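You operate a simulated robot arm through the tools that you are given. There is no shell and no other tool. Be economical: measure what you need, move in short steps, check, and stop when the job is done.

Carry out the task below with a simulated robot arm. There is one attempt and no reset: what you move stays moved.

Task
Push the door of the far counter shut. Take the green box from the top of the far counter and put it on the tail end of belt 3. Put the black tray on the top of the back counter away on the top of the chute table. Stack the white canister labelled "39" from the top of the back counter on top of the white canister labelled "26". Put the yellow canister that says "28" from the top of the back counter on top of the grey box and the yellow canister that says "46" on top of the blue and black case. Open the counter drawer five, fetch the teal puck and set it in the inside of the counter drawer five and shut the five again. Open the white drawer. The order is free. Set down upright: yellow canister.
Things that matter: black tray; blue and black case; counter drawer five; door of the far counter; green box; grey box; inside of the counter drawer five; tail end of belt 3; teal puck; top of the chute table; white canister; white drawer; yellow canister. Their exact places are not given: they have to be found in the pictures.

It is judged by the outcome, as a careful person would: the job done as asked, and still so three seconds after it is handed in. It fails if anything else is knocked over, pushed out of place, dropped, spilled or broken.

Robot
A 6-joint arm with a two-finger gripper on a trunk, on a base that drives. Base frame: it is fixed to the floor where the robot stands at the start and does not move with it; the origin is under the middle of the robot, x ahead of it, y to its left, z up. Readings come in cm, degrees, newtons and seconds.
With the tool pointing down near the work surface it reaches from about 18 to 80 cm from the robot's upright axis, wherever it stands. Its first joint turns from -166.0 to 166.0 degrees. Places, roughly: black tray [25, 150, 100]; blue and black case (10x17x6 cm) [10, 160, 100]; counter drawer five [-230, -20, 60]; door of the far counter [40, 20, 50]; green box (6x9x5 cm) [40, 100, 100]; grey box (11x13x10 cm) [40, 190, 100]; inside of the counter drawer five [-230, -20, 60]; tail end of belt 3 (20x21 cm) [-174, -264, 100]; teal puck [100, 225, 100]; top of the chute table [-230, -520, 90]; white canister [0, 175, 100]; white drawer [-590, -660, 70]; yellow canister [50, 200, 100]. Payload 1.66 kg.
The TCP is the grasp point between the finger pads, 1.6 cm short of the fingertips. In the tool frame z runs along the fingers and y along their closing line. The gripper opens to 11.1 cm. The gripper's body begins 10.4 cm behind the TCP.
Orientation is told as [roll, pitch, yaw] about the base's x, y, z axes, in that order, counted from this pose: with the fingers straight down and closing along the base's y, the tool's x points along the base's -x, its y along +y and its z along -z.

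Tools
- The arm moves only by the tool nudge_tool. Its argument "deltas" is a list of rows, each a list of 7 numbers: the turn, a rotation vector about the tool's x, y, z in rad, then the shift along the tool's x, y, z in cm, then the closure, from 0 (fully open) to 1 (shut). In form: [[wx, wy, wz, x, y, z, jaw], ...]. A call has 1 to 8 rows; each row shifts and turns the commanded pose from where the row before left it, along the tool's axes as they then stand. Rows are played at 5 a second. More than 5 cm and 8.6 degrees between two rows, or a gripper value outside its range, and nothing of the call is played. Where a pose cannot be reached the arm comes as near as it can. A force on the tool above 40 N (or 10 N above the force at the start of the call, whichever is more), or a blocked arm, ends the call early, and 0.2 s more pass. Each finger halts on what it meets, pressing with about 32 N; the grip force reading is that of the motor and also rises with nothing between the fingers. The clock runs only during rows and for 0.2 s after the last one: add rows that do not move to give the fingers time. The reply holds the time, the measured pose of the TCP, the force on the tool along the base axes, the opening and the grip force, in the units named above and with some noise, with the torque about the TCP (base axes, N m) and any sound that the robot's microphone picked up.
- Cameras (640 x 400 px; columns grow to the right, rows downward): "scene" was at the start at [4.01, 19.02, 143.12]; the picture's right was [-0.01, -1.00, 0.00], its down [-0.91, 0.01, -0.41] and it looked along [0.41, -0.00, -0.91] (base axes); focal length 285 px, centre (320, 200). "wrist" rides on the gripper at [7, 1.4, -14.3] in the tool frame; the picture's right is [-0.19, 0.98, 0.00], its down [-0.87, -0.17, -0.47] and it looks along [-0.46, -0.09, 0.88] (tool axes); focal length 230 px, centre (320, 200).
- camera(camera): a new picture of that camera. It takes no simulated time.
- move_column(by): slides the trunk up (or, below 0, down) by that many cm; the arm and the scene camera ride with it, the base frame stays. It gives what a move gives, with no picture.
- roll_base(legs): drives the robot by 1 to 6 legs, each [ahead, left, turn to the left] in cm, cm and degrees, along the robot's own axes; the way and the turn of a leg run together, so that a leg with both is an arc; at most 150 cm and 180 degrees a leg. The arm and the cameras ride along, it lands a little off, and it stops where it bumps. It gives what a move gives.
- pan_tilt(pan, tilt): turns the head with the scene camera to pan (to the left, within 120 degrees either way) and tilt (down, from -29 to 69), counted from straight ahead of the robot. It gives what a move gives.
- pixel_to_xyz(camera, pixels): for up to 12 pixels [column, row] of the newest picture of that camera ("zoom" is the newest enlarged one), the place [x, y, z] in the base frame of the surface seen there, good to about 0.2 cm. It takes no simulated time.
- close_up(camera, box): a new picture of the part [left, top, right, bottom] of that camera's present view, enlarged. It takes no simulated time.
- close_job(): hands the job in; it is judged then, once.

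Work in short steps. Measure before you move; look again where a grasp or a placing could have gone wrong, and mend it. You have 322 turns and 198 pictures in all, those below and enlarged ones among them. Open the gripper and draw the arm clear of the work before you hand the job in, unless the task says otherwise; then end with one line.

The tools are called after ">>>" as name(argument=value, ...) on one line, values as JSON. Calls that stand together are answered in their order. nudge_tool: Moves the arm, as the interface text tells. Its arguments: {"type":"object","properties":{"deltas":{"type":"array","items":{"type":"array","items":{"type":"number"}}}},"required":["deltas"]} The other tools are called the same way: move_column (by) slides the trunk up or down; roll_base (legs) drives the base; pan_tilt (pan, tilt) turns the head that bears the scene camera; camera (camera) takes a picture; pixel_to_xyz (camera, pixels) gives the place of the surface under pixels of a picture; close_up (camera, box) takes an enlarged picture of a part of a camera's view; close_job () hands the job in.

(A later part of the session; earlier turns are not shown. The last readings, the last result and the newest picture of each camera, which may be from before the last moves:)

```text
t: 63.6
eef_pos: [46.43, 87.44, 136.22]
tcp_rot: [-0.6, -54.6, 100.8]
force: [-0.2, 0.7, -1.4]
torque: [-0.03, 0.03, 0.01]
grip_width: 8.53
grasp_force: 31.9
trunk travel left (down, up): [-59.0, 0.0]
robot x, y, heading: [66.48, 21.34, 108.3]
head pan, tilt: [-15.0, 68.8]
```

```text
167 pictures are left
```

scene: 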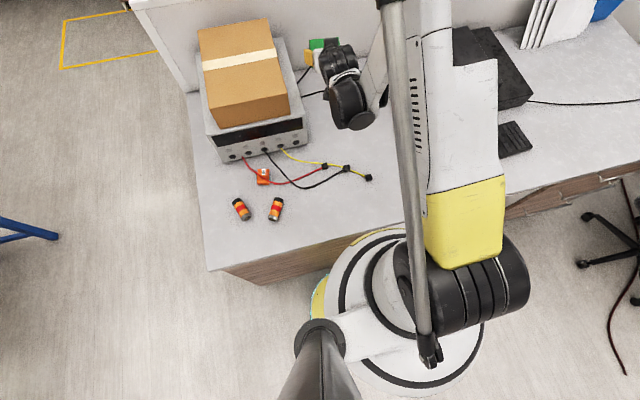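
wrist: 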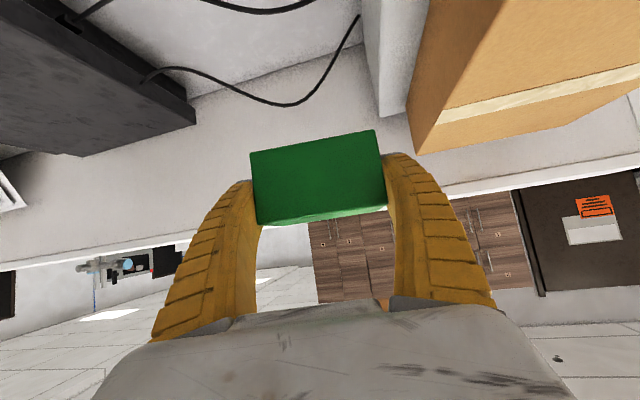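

Box held firmly and high. I retract the arm toward the robot before driving.

>>> nudge_tool(deltas=[[0, 0.137, 0, 2.3, 0, -3.2, 0.7], [0, 0.137, 0, 2.3, 0, -3.2, 0.7], [0, 0.137, 0, 2.6, 0, -2.8, 0.7], [0, 0.137, 0, 3, 0, -2.5, 0.7], [0, 0.137, 0, 3, 0, -2, 0.7], [0, 0.137, 0, 3, 0, -1, 0.7], [0, 0.137, 0, 3, 0, -0.5, 0.7], [0, 0, 0, 3, 0, 0, 0.7]])

>>> pan_tilt(pan=-100, tilt=45)

>>> camera(camera="scene")

>>> pan_tilt(pan=110, tilt=40)

>>> camera(camera="scene")

```text
t: 65.4
eef_pos: [51.75, 59.48, 138.85]
tcp_rot: [-0.4, 0.3, 100.4]
force: [-0.3, -1.1, -1.1]
torque: [0.06, -0.01, -0.02]
grip_width: 8.53
grasp_force: 31.7
trunk travel left (down, up): [-59.0, 0.0]
robot x, y, heading: [66.31, 21.34, 108.3]
head pan, tilt: [-15.0, 68.8]
```

```text
t: 67.0
eef_pos: [51.55, 59.8, 138.75]
tcp_rot: [-0.4, 0.3, 100.3]
force: [0.2, -0.2, -2.2]
torque: [0.01, -0.01, 0.04]
grip_width: 8.52
grasp_force: 31.7
trunk travel left (down, up): [-59.0, 0.0]
robot x, y, heading: [66.8, 21.87, 108.3]
head pan, tilt: [-100.0, 45.0]
```

```text
166 pictures are left
```

scene: 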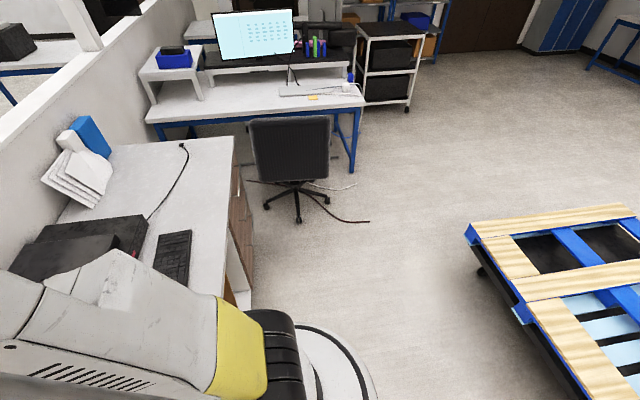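

```text
t: 70.0
eef_pos: [51.58, 59.82, 138.84]
tcp_rot: [-0.5, 0.5, 100.2]
force: [-0.1, 0.1, -1.3]
torque: [-0.02, -0.01, -0.02]
grip_width: 8.53
grasp_force: 32.1
trunk travel left (down, up): [-59.0, 0.0]
robot x, y, heading: [66.62, 21.46, 108.1]
head pan, tilt: [110.0, 40.0]
```

```text
165 pictures are left
```

scene: 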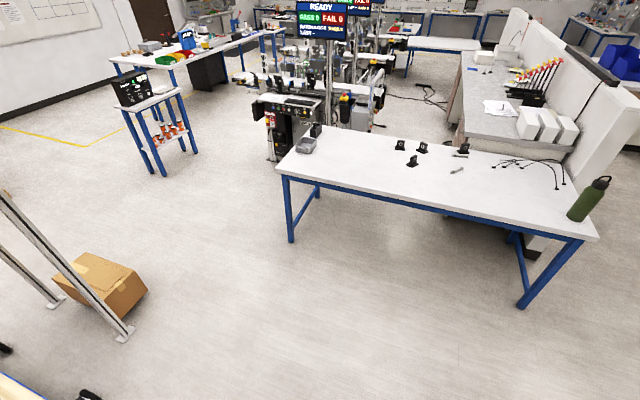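

Good overview. I measure the table, station, shelf and floor landmarks for a route.

>>> pixel_to_xyz(camera="scene", pixels=[[278, 170], [315, 128], [585, 240], [265, 100], [290, 110], [350, 85], [155, 90], [160, 170], [330, 40], [270, 50], [125, 330], [430, 45]])

>>> close_up(camera="scene", box=[230, 0, 430, 160])

```text
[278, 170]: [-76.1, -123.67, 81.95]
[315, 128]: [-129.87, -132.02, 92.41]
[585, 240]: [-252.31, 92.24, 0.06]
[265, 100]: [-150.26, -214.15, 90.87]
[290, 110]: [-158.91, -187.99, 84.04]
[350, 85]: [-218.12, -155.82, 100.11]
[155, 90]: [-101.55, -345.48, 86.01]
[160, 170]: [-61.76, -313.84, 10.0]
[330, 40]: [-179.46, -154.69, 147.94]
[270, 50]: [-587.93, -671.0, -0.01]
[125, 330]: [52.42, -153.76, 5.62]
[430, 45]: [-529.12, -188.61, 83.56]
```

```text
2.50 times, centred on (330, 80) of scene
```

zoom: 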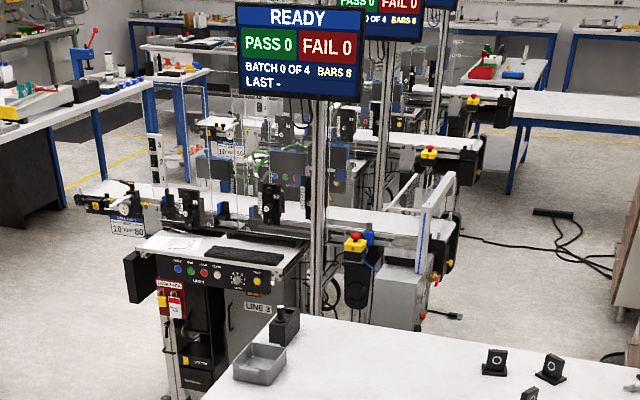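

Nearest station is LINE 3; its tail is the left end around zoom (120,195). I measure that, and then drive toward it.

>>> pixel_to_xyz(camera="zoom", pixels=[[95, 185], [125, 195], [150, 200], [90, 205], [180, 205], [400, 225], [450, 215], [125, 225], [100, 200], [180, 240]])

>>> roll_base(legs=[[0, 0, 131], [150, 0, 0], [40, 0, 0]])

>>> pan_tilt(pan=25, tilt=35)

>>> camera(camera="scene")

```text
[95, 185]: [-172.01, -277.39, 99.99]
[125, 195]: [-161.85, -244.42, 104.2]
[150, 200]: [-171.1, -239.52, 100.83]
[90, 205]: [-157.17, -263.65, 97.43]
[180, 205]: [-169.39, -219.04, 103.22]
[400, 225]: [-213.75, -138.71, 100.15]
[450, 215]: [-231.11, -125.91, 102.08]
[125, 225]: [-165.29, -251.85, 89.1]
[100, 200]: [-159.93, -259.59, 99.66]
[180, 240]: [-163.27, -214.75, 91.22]
```

```text
t: 85.0
eef_pos: [-43.23, -179.2, 138.81]
tcp_rot: [-0.4, 0.5, -127.3]
force: [-0.4, 0.1, -1.4]
torque: [0.0, 0.0, -0.02]
grip_width: 8.56
grasp_force: 31.9
trunk travel left (down, up): [-59.0, 0.0]
robot x, y, heading: [-25.42, -142.48, -119.2]
head pan, tilt: [110.0, 40.0]
```

```text
t: 86.5
eef_pos: [-43.3, -179.29, 138.92]
tcp_rot: [-0.4, 0.3, -127.3]
force: [-0.9, -0.3, -0.9]
torque: [0.02, 0.0, 0.02]
grip_width: 8.53
grasp_force: 31.8
trunk travel left (down, up): [-59.0, 0.0]
robot x, y, heading: [-25.16, -142.62, -119.4]
head pan, tilt: [25.0, 35.0]
```

```text
163 pictures are left
```

scene: 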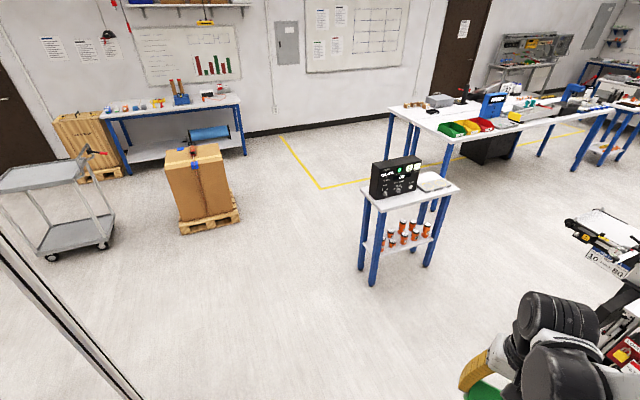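

I see the small shelf and the belt tail at about (600,230). Measuring shelf legs and tail.

>>> pixel_to_xyz(camera="scene", pixels=[[373, 280], [428, 262], [363, 250], [435, 208], [460, 190], [570, 222], [600, 235], [610, 215], [575, 245], [630, 240]])

>>> pan_tilt(pan=-5, tilt=35)

>>> camera(camera="scene")

```text
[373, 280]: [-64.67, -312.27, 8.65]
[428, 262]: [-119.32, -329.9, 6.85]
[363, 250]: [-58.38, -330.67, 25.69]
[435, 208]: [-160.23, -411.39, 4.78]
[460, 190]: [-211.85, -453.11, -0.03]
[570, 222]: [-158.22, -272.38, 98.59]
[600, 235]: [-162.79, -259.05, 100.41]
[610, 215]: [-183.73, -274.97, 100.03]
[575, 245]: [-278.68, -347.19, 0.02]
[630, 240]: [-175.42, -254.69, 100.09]
```

```text
t: 87.5
eef_pos: [-43.17, -179.16, 138.75]
tcp_rot: [-0.4, 0.4, -127.2]
force: [0.2, 0.9, -1.6]
torque: [0.0, 0.02, -0.02]
grip_width: 8.56
grasp_force: 32.0
trunk travel left (down, up): [-59.0, 0.0]
robot x, y, heading: [-25.14, -142.59, -119.3]
head pan, tilt: [-5.0, 35.0]
```

```text
162 pictures are left
```

scene: 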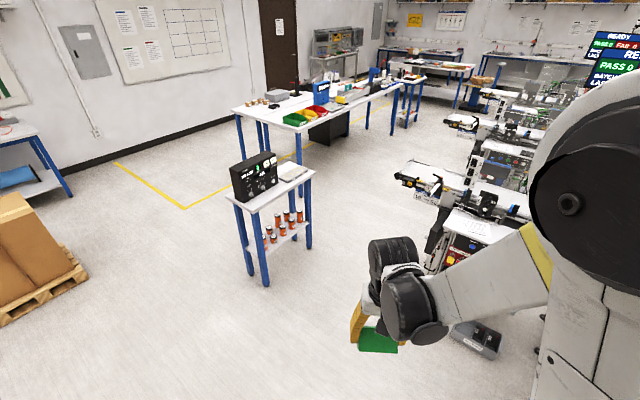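

I zoom on the belt tail at (420,180).

>>> close_up(camera="scene", box=[370, 130, 550, 250])

>>> pixel_to_xyz(camera="zoom", pixels=[[120, 160], [150, 110], [210, 130], [240, 150], [190, 190], [150, 150], [100, 165], [200, 120], [230, 185], [250, 160], [330, 200], [90, 140]])

```text
3.33 times, centred on (460, 190) of scene
```

zoom: 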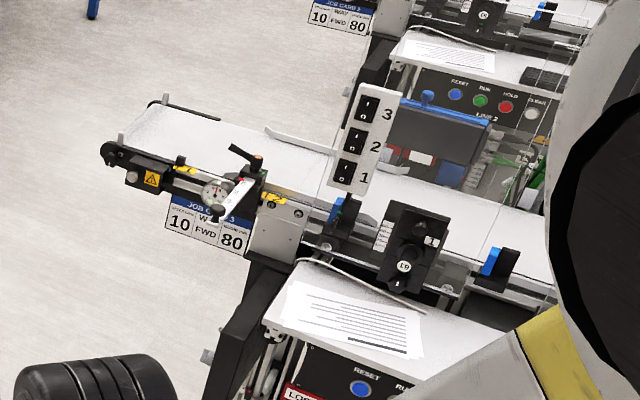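

```text
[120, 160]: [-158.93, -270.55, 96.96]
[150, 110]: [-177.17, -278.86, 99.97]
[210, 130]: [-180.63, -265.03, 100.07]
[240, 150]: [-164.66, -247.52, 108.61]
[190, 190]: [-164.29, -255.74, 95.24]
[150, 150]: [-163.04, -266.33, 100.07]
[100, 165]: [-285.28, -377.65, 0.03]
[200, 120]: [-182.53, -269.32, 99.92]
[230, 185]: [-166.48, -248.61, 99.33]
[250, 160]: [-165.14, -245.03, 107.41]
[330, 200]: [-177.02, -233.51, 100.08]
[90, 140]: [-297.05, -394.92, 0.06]
```

The belt's tail surface is at z≈100 around (-174,-265). I drive to about (-103,-243) facing across the belt (heading ≈ -162.5°).

>>> roll_base(legs=[[0, 0, -8.5], [127, 0, 0], [0, 0, -34.7]])

>>> pan_tilt(pan=0, tilt=50)

>>> camera(camera="scene")

```text
t: 96.2
eef_pos: [-140.23, -258.46, 138.89]
tcp_rot: [-0.3, 0.4, -169.1]
force: [0.1, -0.1, -1.6]
torque: [-0.01, -0.02, -0.01]
grip_width: 8.52
grasp_force: 31.7
trunk travel left (down, up): [-59.0, 0.0]
robot x, y, heading: [-102.32, -243.09, -161.4]
head pan, tilt: [-5.0, 35.0]
```

```text
t: 96.9
eef_pos: [-140.09, -258.54, 138.86]
tcp_rot: [-0.4, 0.5, -169.2]
force: [-0.5, -0.3, -1.9]
torque: [0.02, 0.0, -0.01]
grip_width: 8.53
grasp_force: 31.9
trunk travel left (down, up): [-59.0, 0.0]
robot x, y, heading: [-102.41, -243.38, -161.4]
head pan, tilt: [0.0, 50.0]
```

```text
160 pictures are left
```

scene: 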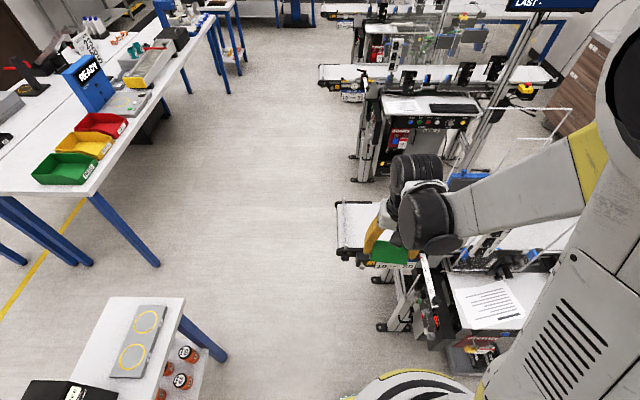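

I measure the belt edges in this view to fix the belt direction and the target.

>>> close_up(camera="scene", box=[320, 180, 480, 290])

>>> pixel_to_xyz(camera="zoom", pixels=[[80, 100], [75, 270], [150, 100], [180, 100], [90, 200], [150, 270], [230, 100], [100, 330], [150, 180], [70, 90], [430, 250], [110, 200]])

```text
3.64 times, centred on (400, 235) of scene
```

zoom: 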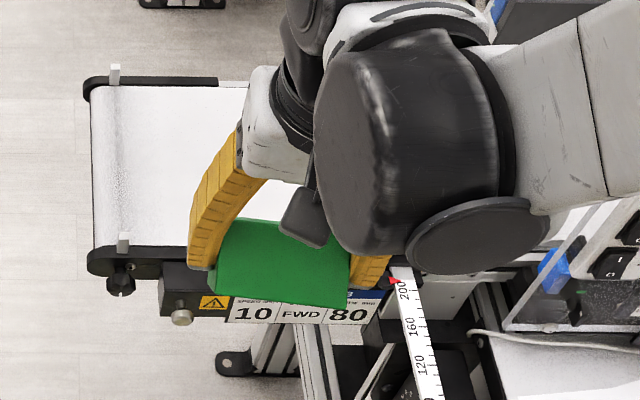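

```text
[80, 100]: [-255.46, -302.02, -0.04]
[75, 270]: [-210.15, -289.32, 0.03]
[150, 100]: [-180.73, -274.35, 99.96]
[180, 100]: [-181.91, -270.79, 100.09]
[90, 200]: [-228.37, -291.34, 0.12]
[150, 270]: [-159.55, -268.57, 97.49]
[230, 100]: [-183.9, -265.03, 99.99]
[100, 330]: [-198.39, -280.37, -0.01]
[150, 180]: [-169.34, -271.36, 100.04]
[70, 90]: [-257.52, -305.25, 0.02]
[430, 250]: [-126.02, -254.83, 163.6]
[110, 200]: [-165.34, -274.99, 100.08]
```

Target set at (-174,-266). I re-tilt the tool to level the box and extend over the belt, staying high.

>>> nudge_tool(deltas=[[0, 0, -0.115, 0, 0, 0, 0.7], [0, 0, 0, -3, -1.5, 0, 0.7], [0, -0.137, 0, -3, 0, 0.5, 0.7], [0, -0.137, 0, -3, 0, 1, 0.7], [0, -0.137, 0, -3, 0, 2, 0.7], [0, -0.137, 0, -3, 0, 2.5, 0.7], [0, -0.137, 0, -2.6, 0, 2.8, 0.7], [0, -0.137, 0, -2.3, 0, 3.2, 0.7]])

>>> nudge_tool(deltas=[[0, -0.137, 0, -2.3, -0.5, 3.2, 0.7], [0, 0, 0, -2.3, -0.5, 3.28, 0.7]])

>>> camera(camera="scene")

```text
t: 98.7
eef_pos: [-164.74, -264.38, 134.6]
tcp_rot: [-0.5, -46.6, -162.2]
force: [-0.1, -0.4, -2.2]
torque: [0.01, -0.01, -0.03]
grip_width: 8.54
grasp_force: 32.2
out of reach, approached as far as the arm can: row 8
trunk travel left (down, up): [-59.0, 0.0]
robot x, y, heading: [-102.11, -243.56, -161.3]
head pan, tilt: [0.0, 50.0]
```

```text
t: 99.3
eef_pos: [-173.02, -266.03, 134.56]
tcp_rot: [-0.6, -54.7, -162.1]
force: [0.0, 0.8, -1.0]
torque: [-0.01, -0.02, 0.02]
grip_width: 8.55
grasp_force: 31.8
out of reach, approached as far as the arm can: row 1
trunk travel left (down, up): [-59.0, 0.0]
robot x, y, heading: [-102.15, -243.44, -161.1]
head pan, tilt: [0.0, 50.0]
```

```text
158 pictures are left
```

scene: 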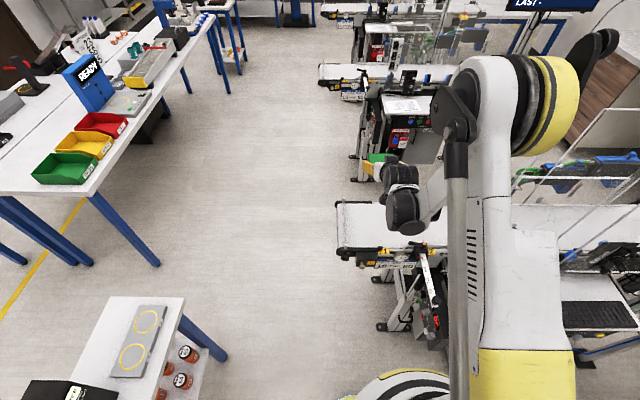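

Over the target. I lower the trunk 28 cm, then check.

>>> move_column(by=-28)

>>> close_up(camera="scene", box=[320, 80, 480, 190])

>>> camera(camera="wrist")

```text
t: 102.2
eef_pos: [-172.82, -266.07, 106.47]
tcp_rot: [-0.6, -54.6, -162.1]
force: [-0.6, -0.2, -1.3]
torque: [0.01, 0.0, -0.02]
grip_width: 8.52
grasp_force: 32.2
trunk travel left (down, up): [-31.0, 28.0]
robot x, y, heading: [-102.39, -243.32, -161.5]
head pan, tilt: [0.0, 50.0]
```

```text
3.64 times, centred on (400, 135) of scene
```

zoom: 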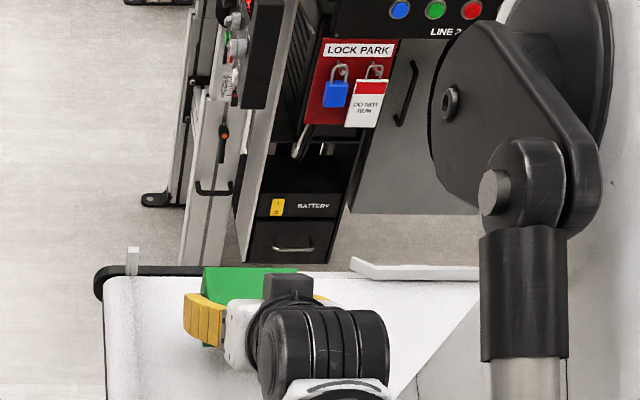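

```text
156 pictures are left
```

wrist: 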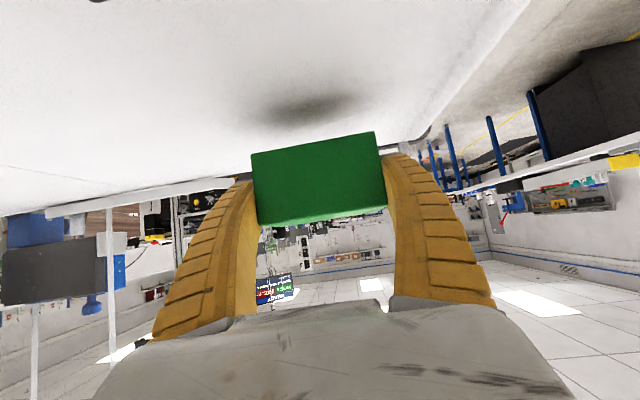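

Clear. I lower the last bit and release.

>>> move_column(by=-2.9)

>>> nudge_tool(deltas=[[0, 0, 0, 0, 0, 0, 0.2], [0, 0, 0, 0, 0, 0, 0], [0, 0, 0, 0, 0, 0, 0], [0, 0, 0, 0, 0, 0, 0]])

>>> camera(camera="wrist")

```text
t: 102.9
eef_pos: [-172.9, -266.14, 103.67]
tcp_rot: [-0.6, -54.5, -162.1]
force: [-0.9, 0.4, -1.0]
torque: [0.0, -0.03, 0.02]
grip_width: 8.56
grasp_force: 32.0
trunk travel left (down, up): [-28.1, 30.9]
robot x, y, heading: [-102.32, -243.15, -161.3]
head pan, tilt: [0.0, 50.0]
```

```text
t: 103.9
eef_pos: [-172.96, -266.18, 103.55]
tcp_rot: [-0.6, -54.5, -162.1]
force: [0.1, -0.8, 0.3]
torque: [-0.01, -0.04, 0.02]
grip_width: 11.1
grasp_force: 0.1
trunk travel left (down, up): [-28.1, 30.9]
robot x, y, heading: [-102.52, -243.12, -161.4]
head pan, tilt: [0.0, 50.0]
```

```text
155 pictures are left
```

wrist: 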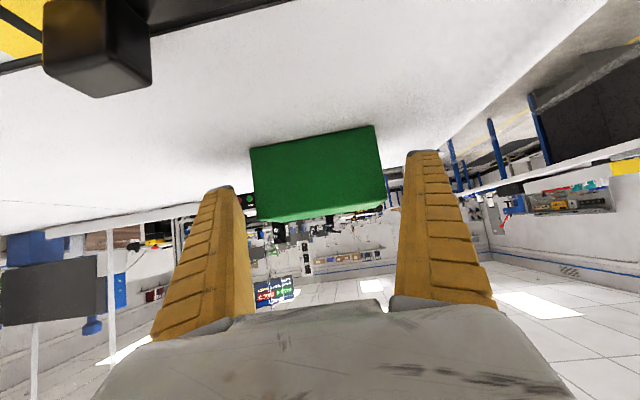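

Released and resting. I raise the trunk straight up and look.

>>> move_column(by=30)

>>> nudge_tool(deltas=[[0, 0.137, 0, 2.3, 0, -3.2, 0], [0, 0.137, 0, 2.3, 0, -3.2, 0], [0, 0.137, 0, 2.6, 0, -2.8, 0], [0, 0.137, 0, 3, 0, -2.5, 0], [0, 0.137, 0, 3, 0, -2, 0], [0, 0.137, 0, 3, 0, -1, 0], [0, 0.137, 0, 3, 0, -0.5, 0], [0, 0, 0, 3, 0, 0, 0]])

>>> camera(camera="scene")

```text
t: 106.9
eef_pos: [-173.02, -266.07, 133.76]
tcp_rot: [-0.7, -54.4, -162.2]
force: [0.5, -0.7, 0.6]
torque: [0.01, 0.0, 0.0]
grip_width: 11.08
grasp_force: 0.0
trunk travel left (down, up): [-58.1, 0.9]
robot x, y, heading: [-102.17, -243.21, -161.3]
head pan, tilt: [0.0, 50.0]
```

```text
t: 108.7
eef_pos: [-145.8, -257.36, 136.52]
tcp_rot: [-0.4, 0.4, -162.5]
force: [0.8, 0.2, -0.4]
torque: [-0.01, 0.05, -0.02]
grip_width: 11.08
grasp_force: 0.0
trunk travel left (down, up): [-58.1, 0.9]
robot x, y, heading: [-102.35, -243.5, -161.4]
head pan, tilt: [0.0, 50.0]
```

```text
154 pictures are left
```

scene: 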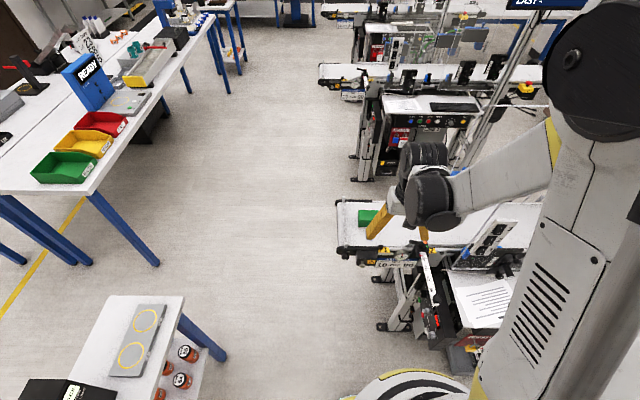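

Green box sits on the belt tail. Next, the drawer five on the counter near (-230,-20): I look that way and also toward the chute table.

>>> pan_tilt(pan=-75, tilt=25)

>>> camera(camera="scene")

>>> pan_tilt(pan=25, tilt=25)

>>> camera(camera="scene")

```text
t: 110.2
eef_pos: [-146.08, -257.38, 136.4]
tcp_rot: [-0.4, 0.4, -162.6]
force: [0.6, -1.1, -0.3]
torque: [0.0, 0.0, -0.03]
grip_width: 11.09
grasp_force: 0.0
trunk travel left (down, up): [-58.1, 0.9]
robot x, y, heading: [-102.43, -243.21, -161.0]
head pan, tilt: [-75.0, 25.0]
```

```text
153 pictures are left
```

scene: 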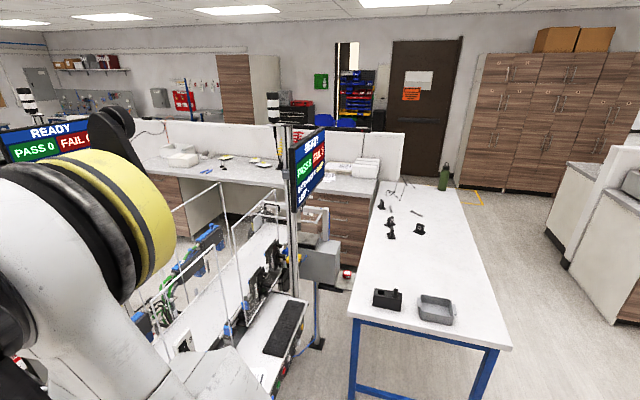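

```text
t: 111.9
eef_pos: [-146.12, -257.31, 136.25]
tcp_rot: [-0.4, 0.4, -162.6]
force: [-1.5, -0.3, -0.1]
torque: [0.0, -0.03, 0.0]
grip_width: 11.1
grasp_force: 0.0
trunk travel left (down, up): [-58.1, 0.9]
robot x, y, heading: [-102.14, -243.26, -161.3]
head pan, tilt: [25.0, 25.0]
```

```text
152 pictures are left
```

scene: 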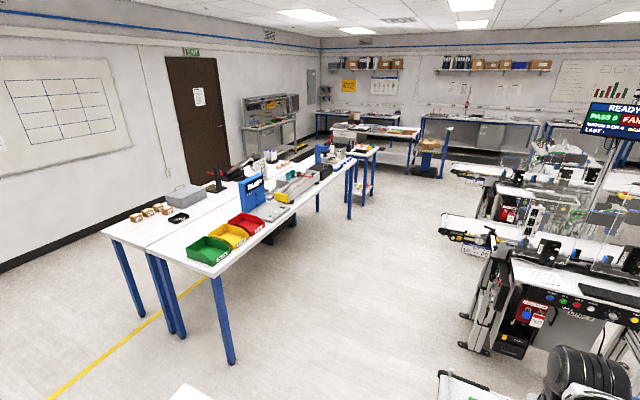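

Drawers are visible around (335,230) in the first picture, between the station head and the white table. I re-aim there and measure.

>>> pan_tilt(pan=-72, tilt=30)

>>> close_up(camera="scene", box=[200, 80, 480, 255])

>>> pixel_to_xyz(camera="zoom", pixels=[[280, 190], [340, 200], [360, 250], [330, 260], [380, 190], [470, 190], [350, 330], [300, 330], [370, 200], [230, 260], [270, 170], [420, 130]])

```text
t: 113.7
eef_pos: [-146.12, -257.42, 136.38]
tcp_rot: [-0.3, 0.4, -162.6]
force: [-0.5, 0.0, -0.2]
torque: [-0.04, 0.01, -0.04]
grip_width: 11.07
grasp_force: 0.2
trunk travel left (down, up): [-58.1, 0.9]
robot x, y, heading: [-102.3, -243.27, -161.3]
head pan, tilt: [-72.0, 30.0]
```

```text
2.29 times, centred on (340, 168) of scene
```

zoom: 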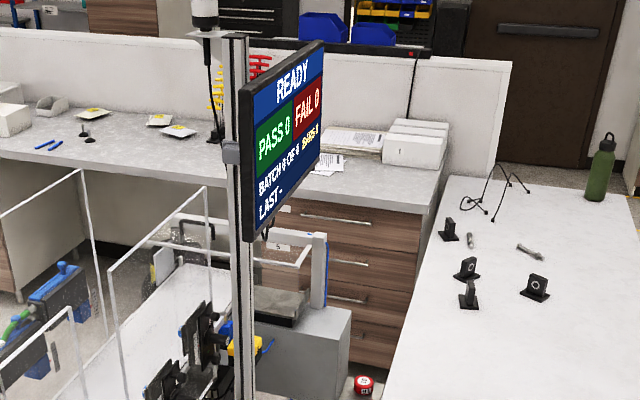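

```text
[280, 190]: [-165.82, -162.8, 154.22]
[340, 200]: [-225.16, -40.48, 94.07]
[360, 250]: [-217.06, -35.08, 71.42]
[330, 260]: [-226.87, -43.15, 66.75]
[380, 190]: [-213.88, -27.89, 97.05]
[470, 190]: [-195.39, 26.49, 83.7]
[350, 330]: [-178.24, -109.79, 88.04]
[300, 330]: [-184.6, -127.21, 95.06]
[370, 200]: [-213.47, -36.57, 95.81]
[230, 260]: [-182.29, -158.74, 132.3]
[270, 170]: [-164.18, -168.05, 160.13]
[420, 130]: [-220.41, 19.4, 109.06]
```

I zoom in on the drawer labels and measure the table's left edge and the aisle.

>>> close_up(camera="scene", box=[300, 150, 400, 260])

>>> pixel_to_xyz(camera="scene", pixels=[[394, 160], [366, 250], [352, 290], [505, 325], [467, 180], [360, 247], [340, 262], [330, 225], [455, 161]])

```text
3.64 times, centred on (350, 205) of scene
```

zoom: 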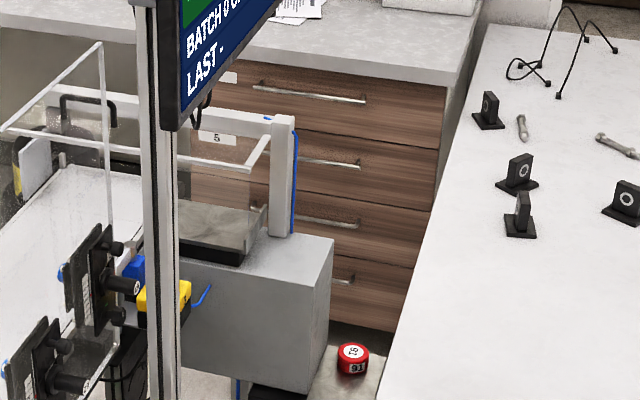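

```text
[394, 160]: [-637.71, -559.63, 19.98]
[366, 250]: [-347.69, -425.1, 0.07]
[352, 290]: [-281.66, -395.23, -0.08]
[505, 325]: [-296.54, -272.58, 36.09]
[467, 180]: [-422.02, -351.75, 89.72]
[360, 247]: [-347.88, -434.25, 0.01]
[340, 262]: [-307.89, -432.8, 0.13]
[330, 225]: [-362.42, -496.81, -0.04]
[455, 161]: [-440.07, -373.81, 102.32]
```

Label "5" is on the second drawer, handle at zoom (300–360,160); a red canister stands on the floor at (352,358). I measure these.

>>> pixel_to_xyz(camera="zoom", pixels=[[217, 139], [358, 165], [305, 160], [484, 30], [450, 150], [384, 385], [352, 345], [335, 345], [330, 240], [280, 385], [365, 101], [440, 100]])

>>> camera(camera="scene")

```text
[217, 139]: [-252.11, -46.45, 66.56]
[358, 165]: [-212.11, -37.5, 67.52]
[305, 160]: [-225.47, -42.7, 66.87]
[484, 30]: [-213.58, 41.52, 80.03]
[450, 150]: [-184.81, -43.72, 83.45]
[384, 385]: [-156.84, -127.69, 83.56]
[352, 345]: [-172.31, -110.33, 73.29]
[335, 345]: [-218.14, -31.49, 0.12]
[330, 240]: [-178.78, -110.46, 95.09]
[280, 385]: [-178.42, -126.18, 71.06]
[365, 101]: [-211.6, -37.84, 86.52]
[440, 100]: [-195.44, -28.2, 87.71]
```

```text
149 pictures are left
```

scene: 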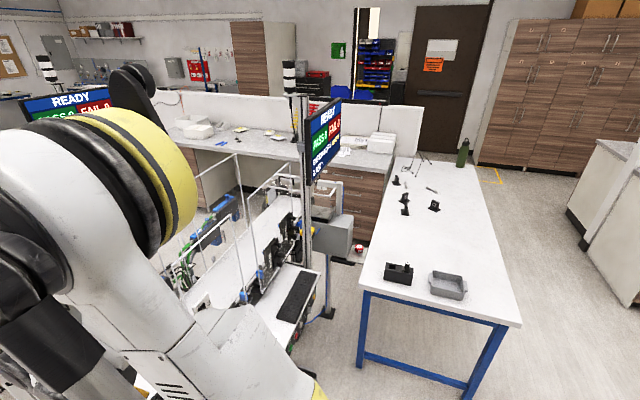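

The white table nearly closes the east side; the aisle in front of the drawers must be entered from between lines 2 and 3 or the west. I look at the gap between the lines.

>>> pan_tilt(pan=-12, tilt=30)

>>> camera(camera="scene")

```text
t: 115.0
eef_pos: [-146.02, -257.27, 136.26]
tcp_rot: [-0.4, 0.3, -162.6]
force: [-0.5, 0.1, 0.3]
torque: [0.01, 0.0, 0.0]
grip_width: 11.1
grasp_force: 0.1
trunk travel left (down, up): [-58.1, 0.9]
robot x, y, heading: [-102.19, -243.17, -161.2]
head pan, tilt: [-12.0, 30.0]
```

```text
148 pictures are left
```

scene: 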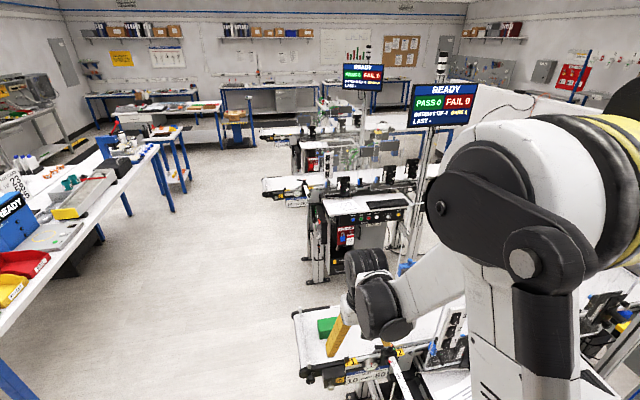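

I measure line 2's tail, panel and feet.

>>> pixel_to_xyz(camera="scene", pixels=[[270, 188], [308, 278], [322, 215], [410, 205], [340, 250], [300, 310], [420, 320], [390, 250], [265, 135], [300, 150]])

```text
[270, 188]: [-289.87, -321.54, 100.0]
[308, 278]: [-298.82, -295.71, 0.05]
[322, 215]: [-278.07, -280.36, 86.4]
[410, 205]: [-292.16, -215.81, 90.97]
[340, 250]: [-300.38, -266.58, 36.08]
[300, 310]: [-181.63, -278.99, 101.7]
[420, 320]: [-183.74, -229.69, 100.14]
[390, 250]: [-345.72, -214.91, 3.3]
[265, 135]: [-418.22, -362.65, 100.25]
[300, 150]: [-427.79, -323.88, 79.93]
```

Gap between lines 3 and 2 is ≈ 90 cm. I drive around line 3's tail by strafing, to (-232,-310), arm kept high.

>>> roll_base(legs=[[28.7, 34.6, 0], [62.4, 22.1, 0], [53.6, -35.1, 0]])

>>> pan_tilt(pan=-90, tilt=40)

>>> camera(camera="scene")

```text
t: 124.1
eef_pos: [-274.97, -324.11, 136.37]
tcp_rot: [-0.4, 0.4, -163.0]
force: [-0.1, -0.5, -0.6]
torque: [-0.02, 0.01, -0.02]
grip_width: 11.06
grasp_force: 0.0
trunk travel left (down, up): [-58.1, 0.9]
robot x, y, heading: [-231.11, -310.04, -161.9]
head pan, tilt: [-12.0, 30.0]
```

```text
t: 125.6
eef_pos: [-275.01, -323.98, 136.38]
tcp_rot: [-0.4, 0.4, -163.2]
force: [-0.2, -0.1, -0.6]
torque: [-0.01, 0.0, 0.02]
grip_width: 11.08
grasp_force: 0.1
trunk travel left (down, up): [-58.1, 0.9]
robot x, y, heading: [-231.16, -310.23, -161.8]
head pan, tilt: [-90.0, 40.0]
```

```text
147 pictures are left
```

scene: 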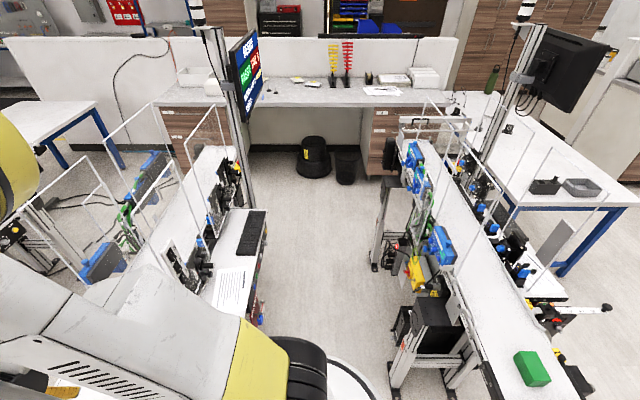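

The lane is open, with bins at the counter's kneehole. I measure the lane's sides and the counter.

>>> pixel_to_xyz(camera="scene", pixels=[[262, 315], [248, 180], [395, 365], [372, 268], [400, 310], [385, 180], [345, 180], [310, 175], [375, 120], [440, 118], [395, 330], [265, 240]])

>>> close_up(camera="scene", box=[280, 70, 480, 195])

```text
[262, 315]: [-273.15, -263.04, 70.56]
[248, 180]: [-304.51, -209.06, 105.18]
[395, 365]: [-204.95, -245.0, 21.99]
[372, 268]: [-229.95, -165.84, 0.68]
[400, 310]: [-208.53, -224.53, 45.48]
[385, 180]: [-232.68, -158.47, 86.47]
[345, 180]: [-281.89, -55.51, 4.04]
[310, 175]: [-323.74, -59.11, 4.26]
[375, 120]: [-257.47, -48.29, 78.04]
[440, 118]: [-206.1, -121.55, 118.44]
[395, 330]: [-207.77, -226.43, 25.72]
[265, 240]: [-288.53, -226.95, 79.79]
```

```text
3.20 times, centred on (380, 132) of scene
```

zoom: 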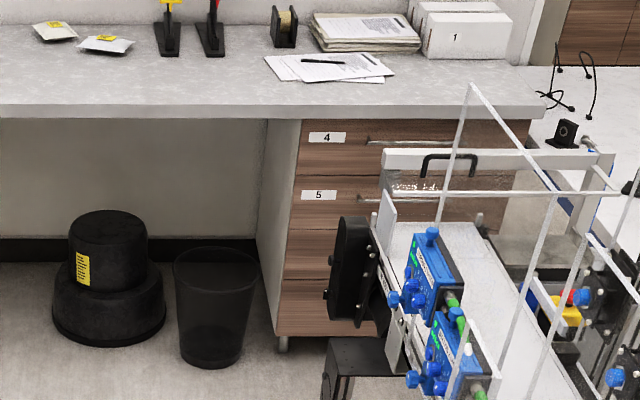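

I measure line 2's monitor, which overhangs the lane.

>>> pixel_to_xyz(camera="scene", pixels=[[258, 45], [257, 95], [242, 105], [235, 60], [215, 60], [560, 60], [510, 80], [600, 60]])

```text
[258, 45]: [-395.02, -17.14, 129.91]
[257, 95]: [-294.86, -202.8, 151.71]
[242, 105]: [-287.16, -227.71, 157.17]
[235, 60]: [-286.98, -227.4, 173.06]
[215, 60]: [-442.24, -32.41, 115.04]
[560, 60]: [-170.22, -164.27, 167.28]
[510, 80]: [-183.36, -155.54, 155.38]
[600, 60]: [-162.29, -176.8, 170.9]
```

Lane center line is free for ≥ 25 cm beyond the base. I turn to face the counter, shift slightly right and drive up the lane, first part.

>>> roll_base(legs=[[0, 0, -90.2], [40, -9.5, 0], [80, 0, 0]])

>>> pan_tilt(pan=-25, tilt=50)

>>> camera(camera="scene")

```text
t: 135.9
eef_pos: [-272.79, -149.12, 136.34]
tcp_rot: [-0.3, 0.4, 106.8]
force: [0.2, 1.0, -1.0]
torque: [-0.02, -0.04, -0.02]
grip_width: 11.08
grasp_force: 0.1
trunk travel left (down, up): [-58.1, 0.9]
robot x, y, heading: [-259.25, -193.11, 108.4]
head pan, tilt: [-90.0, 40.0]
```

```text
t: 137.2
eef_pos: [-272.91, -148.99, 136.31]
tcp_rot: [-0.4, 0.5, 106.8]
force: [-0.3, 0.3, -0.7]
torque: [-0.01, 0.02, 0.01]
grip_width: 11.11
grasp_force: 0.0
trunk travel left (down, up): [-58.1, 0.9]
robot x, y, heading: [-259.22, -193.11, 108.3]
head pan, tilt: [-25.0, 50.0]
```

```text
145 pictures are left
```

scene: 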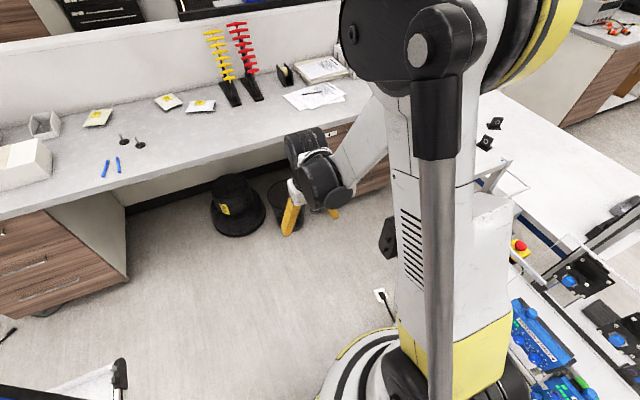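

A small white socket on the floor at (380,295) lies near the way. I measure it and nearby things.

>>> pixel_to_xyz(camera="scene", pixels=[[380, 294], [388, 315], [388, 235], [330, 120], [270, 205], [130, 275], [510, 165], [360, 200]])

>>> roll_base(legs=[[70, 0, 0]])

>>> pan_tilt(pan=-60, tilt=55)

>>> camera(camera="scene")

```text
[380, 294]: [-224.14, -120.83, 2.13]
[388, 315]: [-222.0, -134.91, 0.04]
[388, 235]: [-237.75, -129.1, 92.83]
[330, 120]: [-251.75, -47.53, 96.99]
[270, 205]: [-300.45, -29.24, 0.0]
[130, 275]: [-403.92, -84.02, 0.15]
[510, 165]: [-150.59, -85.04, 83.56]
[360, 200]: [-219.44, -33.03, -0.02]
```

```text
t: 141.1
eef_pos: [-294.84, -83.06, 136.21]
tcp_rot: [-0.4, 0.4, 107.0]
force: [0.5, -0.2, -0.1]
torque: [0.0, -0.04, 0.02]
grip_width: 11.08
grasp_force: 0.0
trunk travel left (down, up): [-58.1, 0.9]
robot x, y, heading: [-281.22, -126.87, 108.4]
head pan, tilt: [-25.0, 50.0]
```

```text
t: 142.1
eef_pos: [-294.96, -83.0, 136.39]
tcp_rot: [-0.4, 0.4, 106.9]
force: [0.1, -0.6, -0.1]
torque: [-0.03, -0.02, 0.01]
grip_width: 11.13
grasp_force: 0.1
trunk travel left (down, up): [-58.1, 0.9]
robot x, y, heading: [-280.71, -126.85, 108.6]
head pan, tilt: [-60.0, 55.0]
```

```text
144 pictures are left
```

scene: 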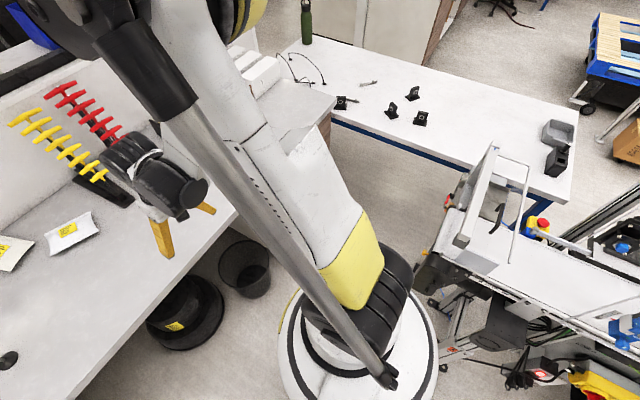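

A device sits at (-238,-129,z93). I take the working spot at about (-264,-101), left of the drawer.

>>> roll_base(legs=[[19, 0, 0], [0, -24, 0]])

>>> pan_tilt(pan=-60, tilt=60)

>>> camera(camera="scene")

>>> camera(camera="wrist")

```text
t: 145.0
eef_pos: [-278.16, -57.5, 136.33]
tcp_rot: [-0.3, 0.4, 106.9]
force: [-0.6, -0.3, 0.0]
torque: [0.0, 0.01, -0.01]
grip_width: 11.08
grasp_force: 0.2
trunk travel left (down, up): [-58.1, 0.9]
robot x, y, heading: [-264.67, -101.27, 108.2]
head pan, tilt: [-60.0, 55.0]
```

```text
t: 145.6
eef_pos: [-278.14, -57.51, 136.4]
tcp_rot: [-0.3, 0.5, 106.9]
force: [0.5, 0.8, -0.3]
torque: [-0.01, 0.02, 0.05]
grip_width: 11.11
grasp_force: 0.1
trunk travel left (down, up): [-58.1, 0.9]
robot x, y, heading: [-264.54, -101.32, 108.3]
head pan, tilt: [-60.0, 60.0]
```

```text
143 pictures are left
```

scene: 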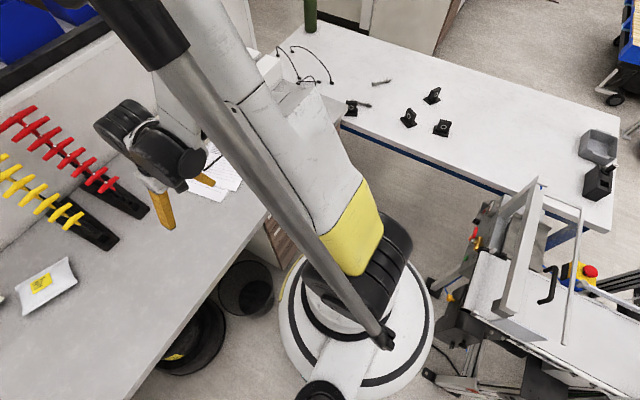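

```text
142 pictures are left
```

wrist: 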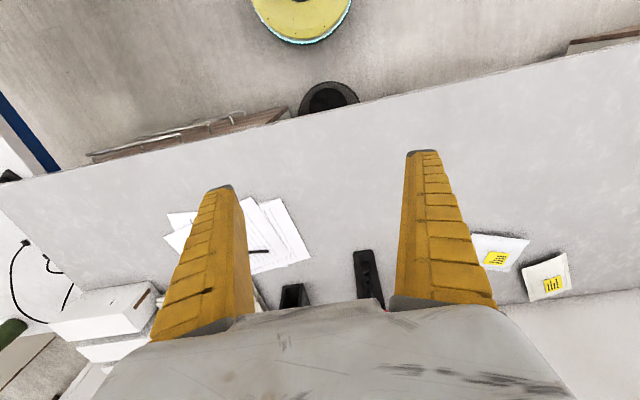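

I bring the TCP out over the aisle: back 16 cm and right 49 cm, still high.

>>> nudge_tool(deltas=[[0, 0, 0, 4.8, 0, 0, 0], [0, 0, 0, 4.8, 0, 0, 0], [0, 0, 0, 4.8, 0, 0, 0], [0, 0, 0, 1.5, -4.6, 0, 0], [0, 0, 0, 0, -4.9, 0, 0], [0, 0, 0, 0, -4.9, 0, 0], [0, 0, 0, 0, -4.9, 0, 0], [0, 0, 0, 0, -4.9, 0, 0]])

>>> nudge_tool(deltas=[[0, 0, 0, 0, -4.9, 0, 0], [0, 0, 0, 0, -4.9, 0, 0], [0, 0, 0, 0, -4.9, 0, 0], [0, 0, 0, 0, -4.9, 0, 0], [0, 0, 0, 0, -4.9, 0, 0]])

>>> camera(camera="wrist")

>>> pixel_to_xyz(camera="wrist", pixels=[[320, 100], [320, 60], [320, 200]])

```text
t: 147.4
eef_pos: [-250.05, -65.61, 136.37]
tcp_rot: [-0.3, 0.4, 106.9]
force: [0.8, -0.7, 0.0]
torque: [-0.04, 0.05, 0.01]
grip_width: 11.09
grasp_force: 0.0
trunk travel left (down, up): [-58.1, 0.9]
robot x, y, heading: [-264.18, -101.76, 108.1]
head pan, tilt: [-60.0, 60.0]
```

```text
t: 148.6
eef_pos: [-226.8, -58.42, 136.51]
tcp_rot: [-0.3, 0.4, 106.8]
force: [0.4, 0.3, -0.2]
torque: [-0.02, 0.04, -0.02]
grip_width: 11.1
grasp_force: 0.0
trunk travel left (down, up): [-58.1, 0.9]
robot x, y, heading: [-264.34, -101.59, 108.3]
head pan, tilt: [-60.0, 60.0]
```

```text
141 pictures are left
```

wrist: 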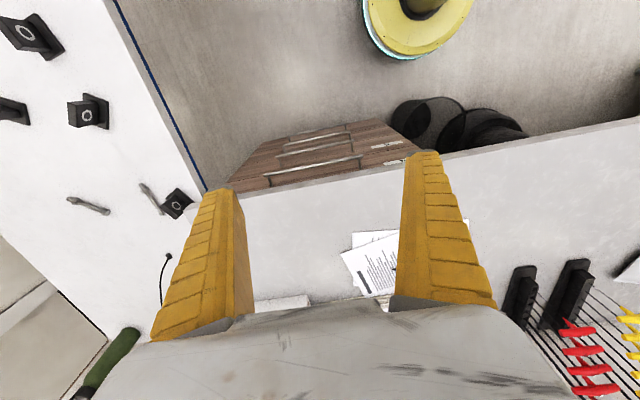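

```text
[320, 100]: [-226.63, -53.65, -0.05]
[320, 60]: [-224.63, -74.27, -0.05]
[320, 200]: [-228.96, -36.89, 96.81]
```

Handles are visible from above. I zoom in to measure drawer five's handle (second from the counter top).

>>> close_up(camera="wrist", box=[220, 100, 440, 200])

```text
2.91 times, centred on (330, 150) of wrist
```

zoom: 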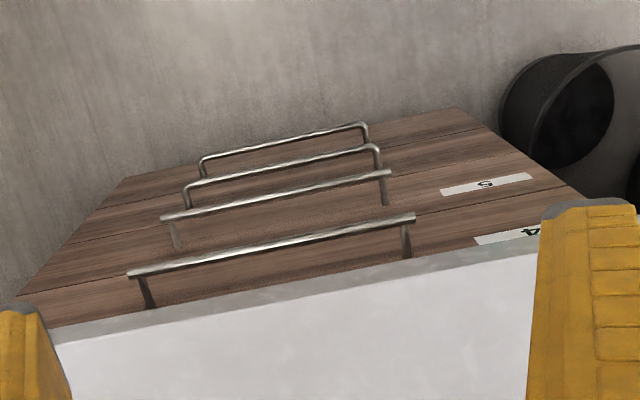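

>>> pixel_to_xyz(camera="zoom", pixels=[[165, 218], [388, 174], [275, 196], [130, 274], [412, 218], [270, 248], [275, 225], [485, 184], [178, 240], [500, 237], [240, 205]])

```text
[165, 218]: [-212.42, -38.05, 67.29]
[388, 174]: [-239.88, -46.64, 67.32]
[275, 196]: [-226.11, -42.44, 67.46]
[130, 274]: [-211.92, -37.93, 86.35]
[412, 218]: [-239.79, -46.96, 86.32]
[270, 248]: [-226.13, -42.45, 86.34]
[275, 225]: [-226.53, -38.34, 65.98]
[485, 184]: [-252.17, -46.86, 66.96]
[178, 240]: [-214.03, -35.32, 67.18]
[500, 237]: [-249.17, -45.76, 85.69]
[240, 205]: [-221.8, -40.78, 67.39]
```

Bar center is (-226,-42.4,67), 4 cm off the face. I tilt the tool 45° toward the drawer and roll it 90° so the fingers straddle the bar, while still high.

>>> nudge_tool(deltas=[[0, -0.131, 0, 0, 0, 0, 0], [0, -0.131, 0, 0, 0, 0, 0], [0, -0.131, 0, 0, 0, 0, 0], [0, -0.131, 0, 0, 0, 0, 0], [0, -0.131, 0, 0, 0, 0, 0], [0, -0.131, 0, 0, 0, 0, 0], [0, 0, -0.143, 0, 0, 0, 0], [0, 0, -0.143, 0, 0, 0, 0]])

>>> nudge_tool(deltas=[[0, 0, -0.143, 0, 0, 0, 0.3], [0, 0, -0.143, 0, 0, 0, 0.6], [0, 0, -0.143, 0, 0, 0, 0.68], [0, 0, -0.143, 0, 0, 0, 0.68], [0, 0, -0.143, 0, 0, 0, 0.68], [0, 0, -0.143, 0, 0, 0, 0.68], [0, 0, -0.143, 0, 0, 0, 0.68]])

>>> nudge_tool(deltas=[[0, 0, -0.143, 0, 0, 0, 0.68], [0, 0, -0.143, 0, 0, 0, 0.68]])

>>> camera(camera="wrist")

>>> camera(camera="scene")

```text
t: 150.4
eef_pos: [-226.92, -58.57, 136.89]
tcp_rot: [-16.1, -42.3, 129.8]
force: [-0.3, -0.8, 0.6]
torque: [0.0, 0.02, 0.03]
grip_width: 11.09
grasp_force: 0.0
trunk travel left (down, up): [-58.1, 0.9]
robot x, y, heading: [-264.41, -101.36, 108.3]
head pan, tilt: [-60.0, 60.0]
```

```text
t: 152.0
eef_pos: [-226.93, -58.55, 136.7]
tcp_rot: [-43.6, -10.9, -174.8]
force: [0.6, 0.0, 0.1]
torque: [0.0, 0.0, 0.02]
grip_width: 3.8
grasp_force: 1.8
trunk travel left (down, up): [-58.1, 0.9]
robot x, y, heading: [-264.29, -101.39, 108.4]
head pan, tilt: [-60.0, 60.0]
```

```text
t: 152.6
eef_pos: [-227.04, -58.52, 136.84]
tcp_rot: [-44.6, 0.5, -163.0]
force: [0.1, 0.4, -0.5]
torque: [0.02, 0.02, 0.01]
grip_width: 3.83
grasp_force: 1.9
trunk travel left (down, up): [-58.1, 0.9]
robot x, y, heading: [-264.58, -101.26, 108.3]
head pan, tilt: [-60.0, 60.0]
```

```text
139 pictures are left
```

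wrist: 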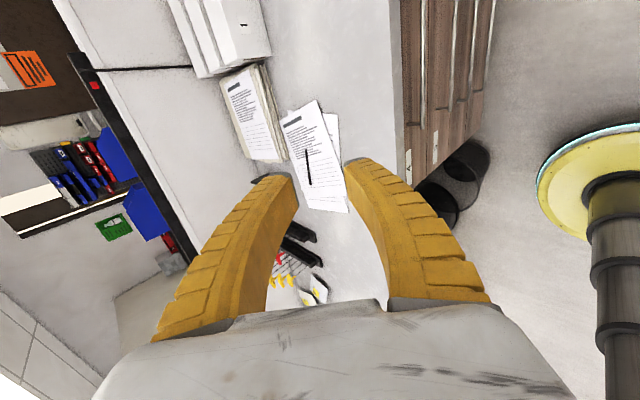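

```text
138 pictures are left
```

scene: 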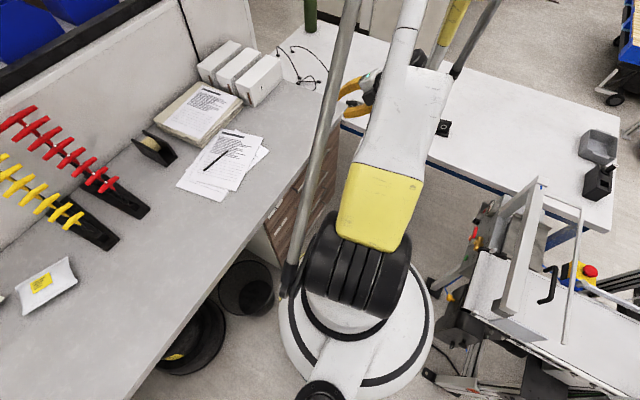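

I check where the wrist and forearm parts are before lowering the trunk.

>>> pixel_to_xyz(camera="scene", pixels=[[350, 105], [375, 85], [365, 95], [415, 60], [450, 25], [465, 60], [490, 20], [410, 20], [430, 90], [300, 260], [340, 60]])

>>> close_up(camera="scene", box=[300, 0, 520, 140])

```text
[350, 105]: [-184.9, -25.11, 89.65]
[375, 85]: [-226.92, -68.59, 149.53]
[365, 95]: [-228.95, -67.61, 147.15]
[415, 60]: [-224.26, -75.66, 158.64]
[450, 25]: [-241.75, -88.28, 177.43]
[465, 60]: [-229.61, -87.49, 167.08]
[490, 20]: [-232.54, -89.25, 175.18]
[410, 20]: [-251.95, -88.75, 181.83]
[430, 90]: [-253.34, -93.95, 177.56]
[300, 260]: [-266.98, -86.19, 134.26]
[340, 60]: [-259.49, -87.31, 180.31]
```

```text
2.86 times, centred on (410, 70) of scene
```

zoom: 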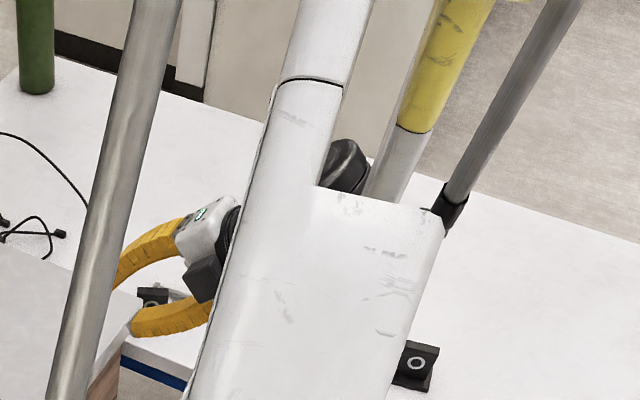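

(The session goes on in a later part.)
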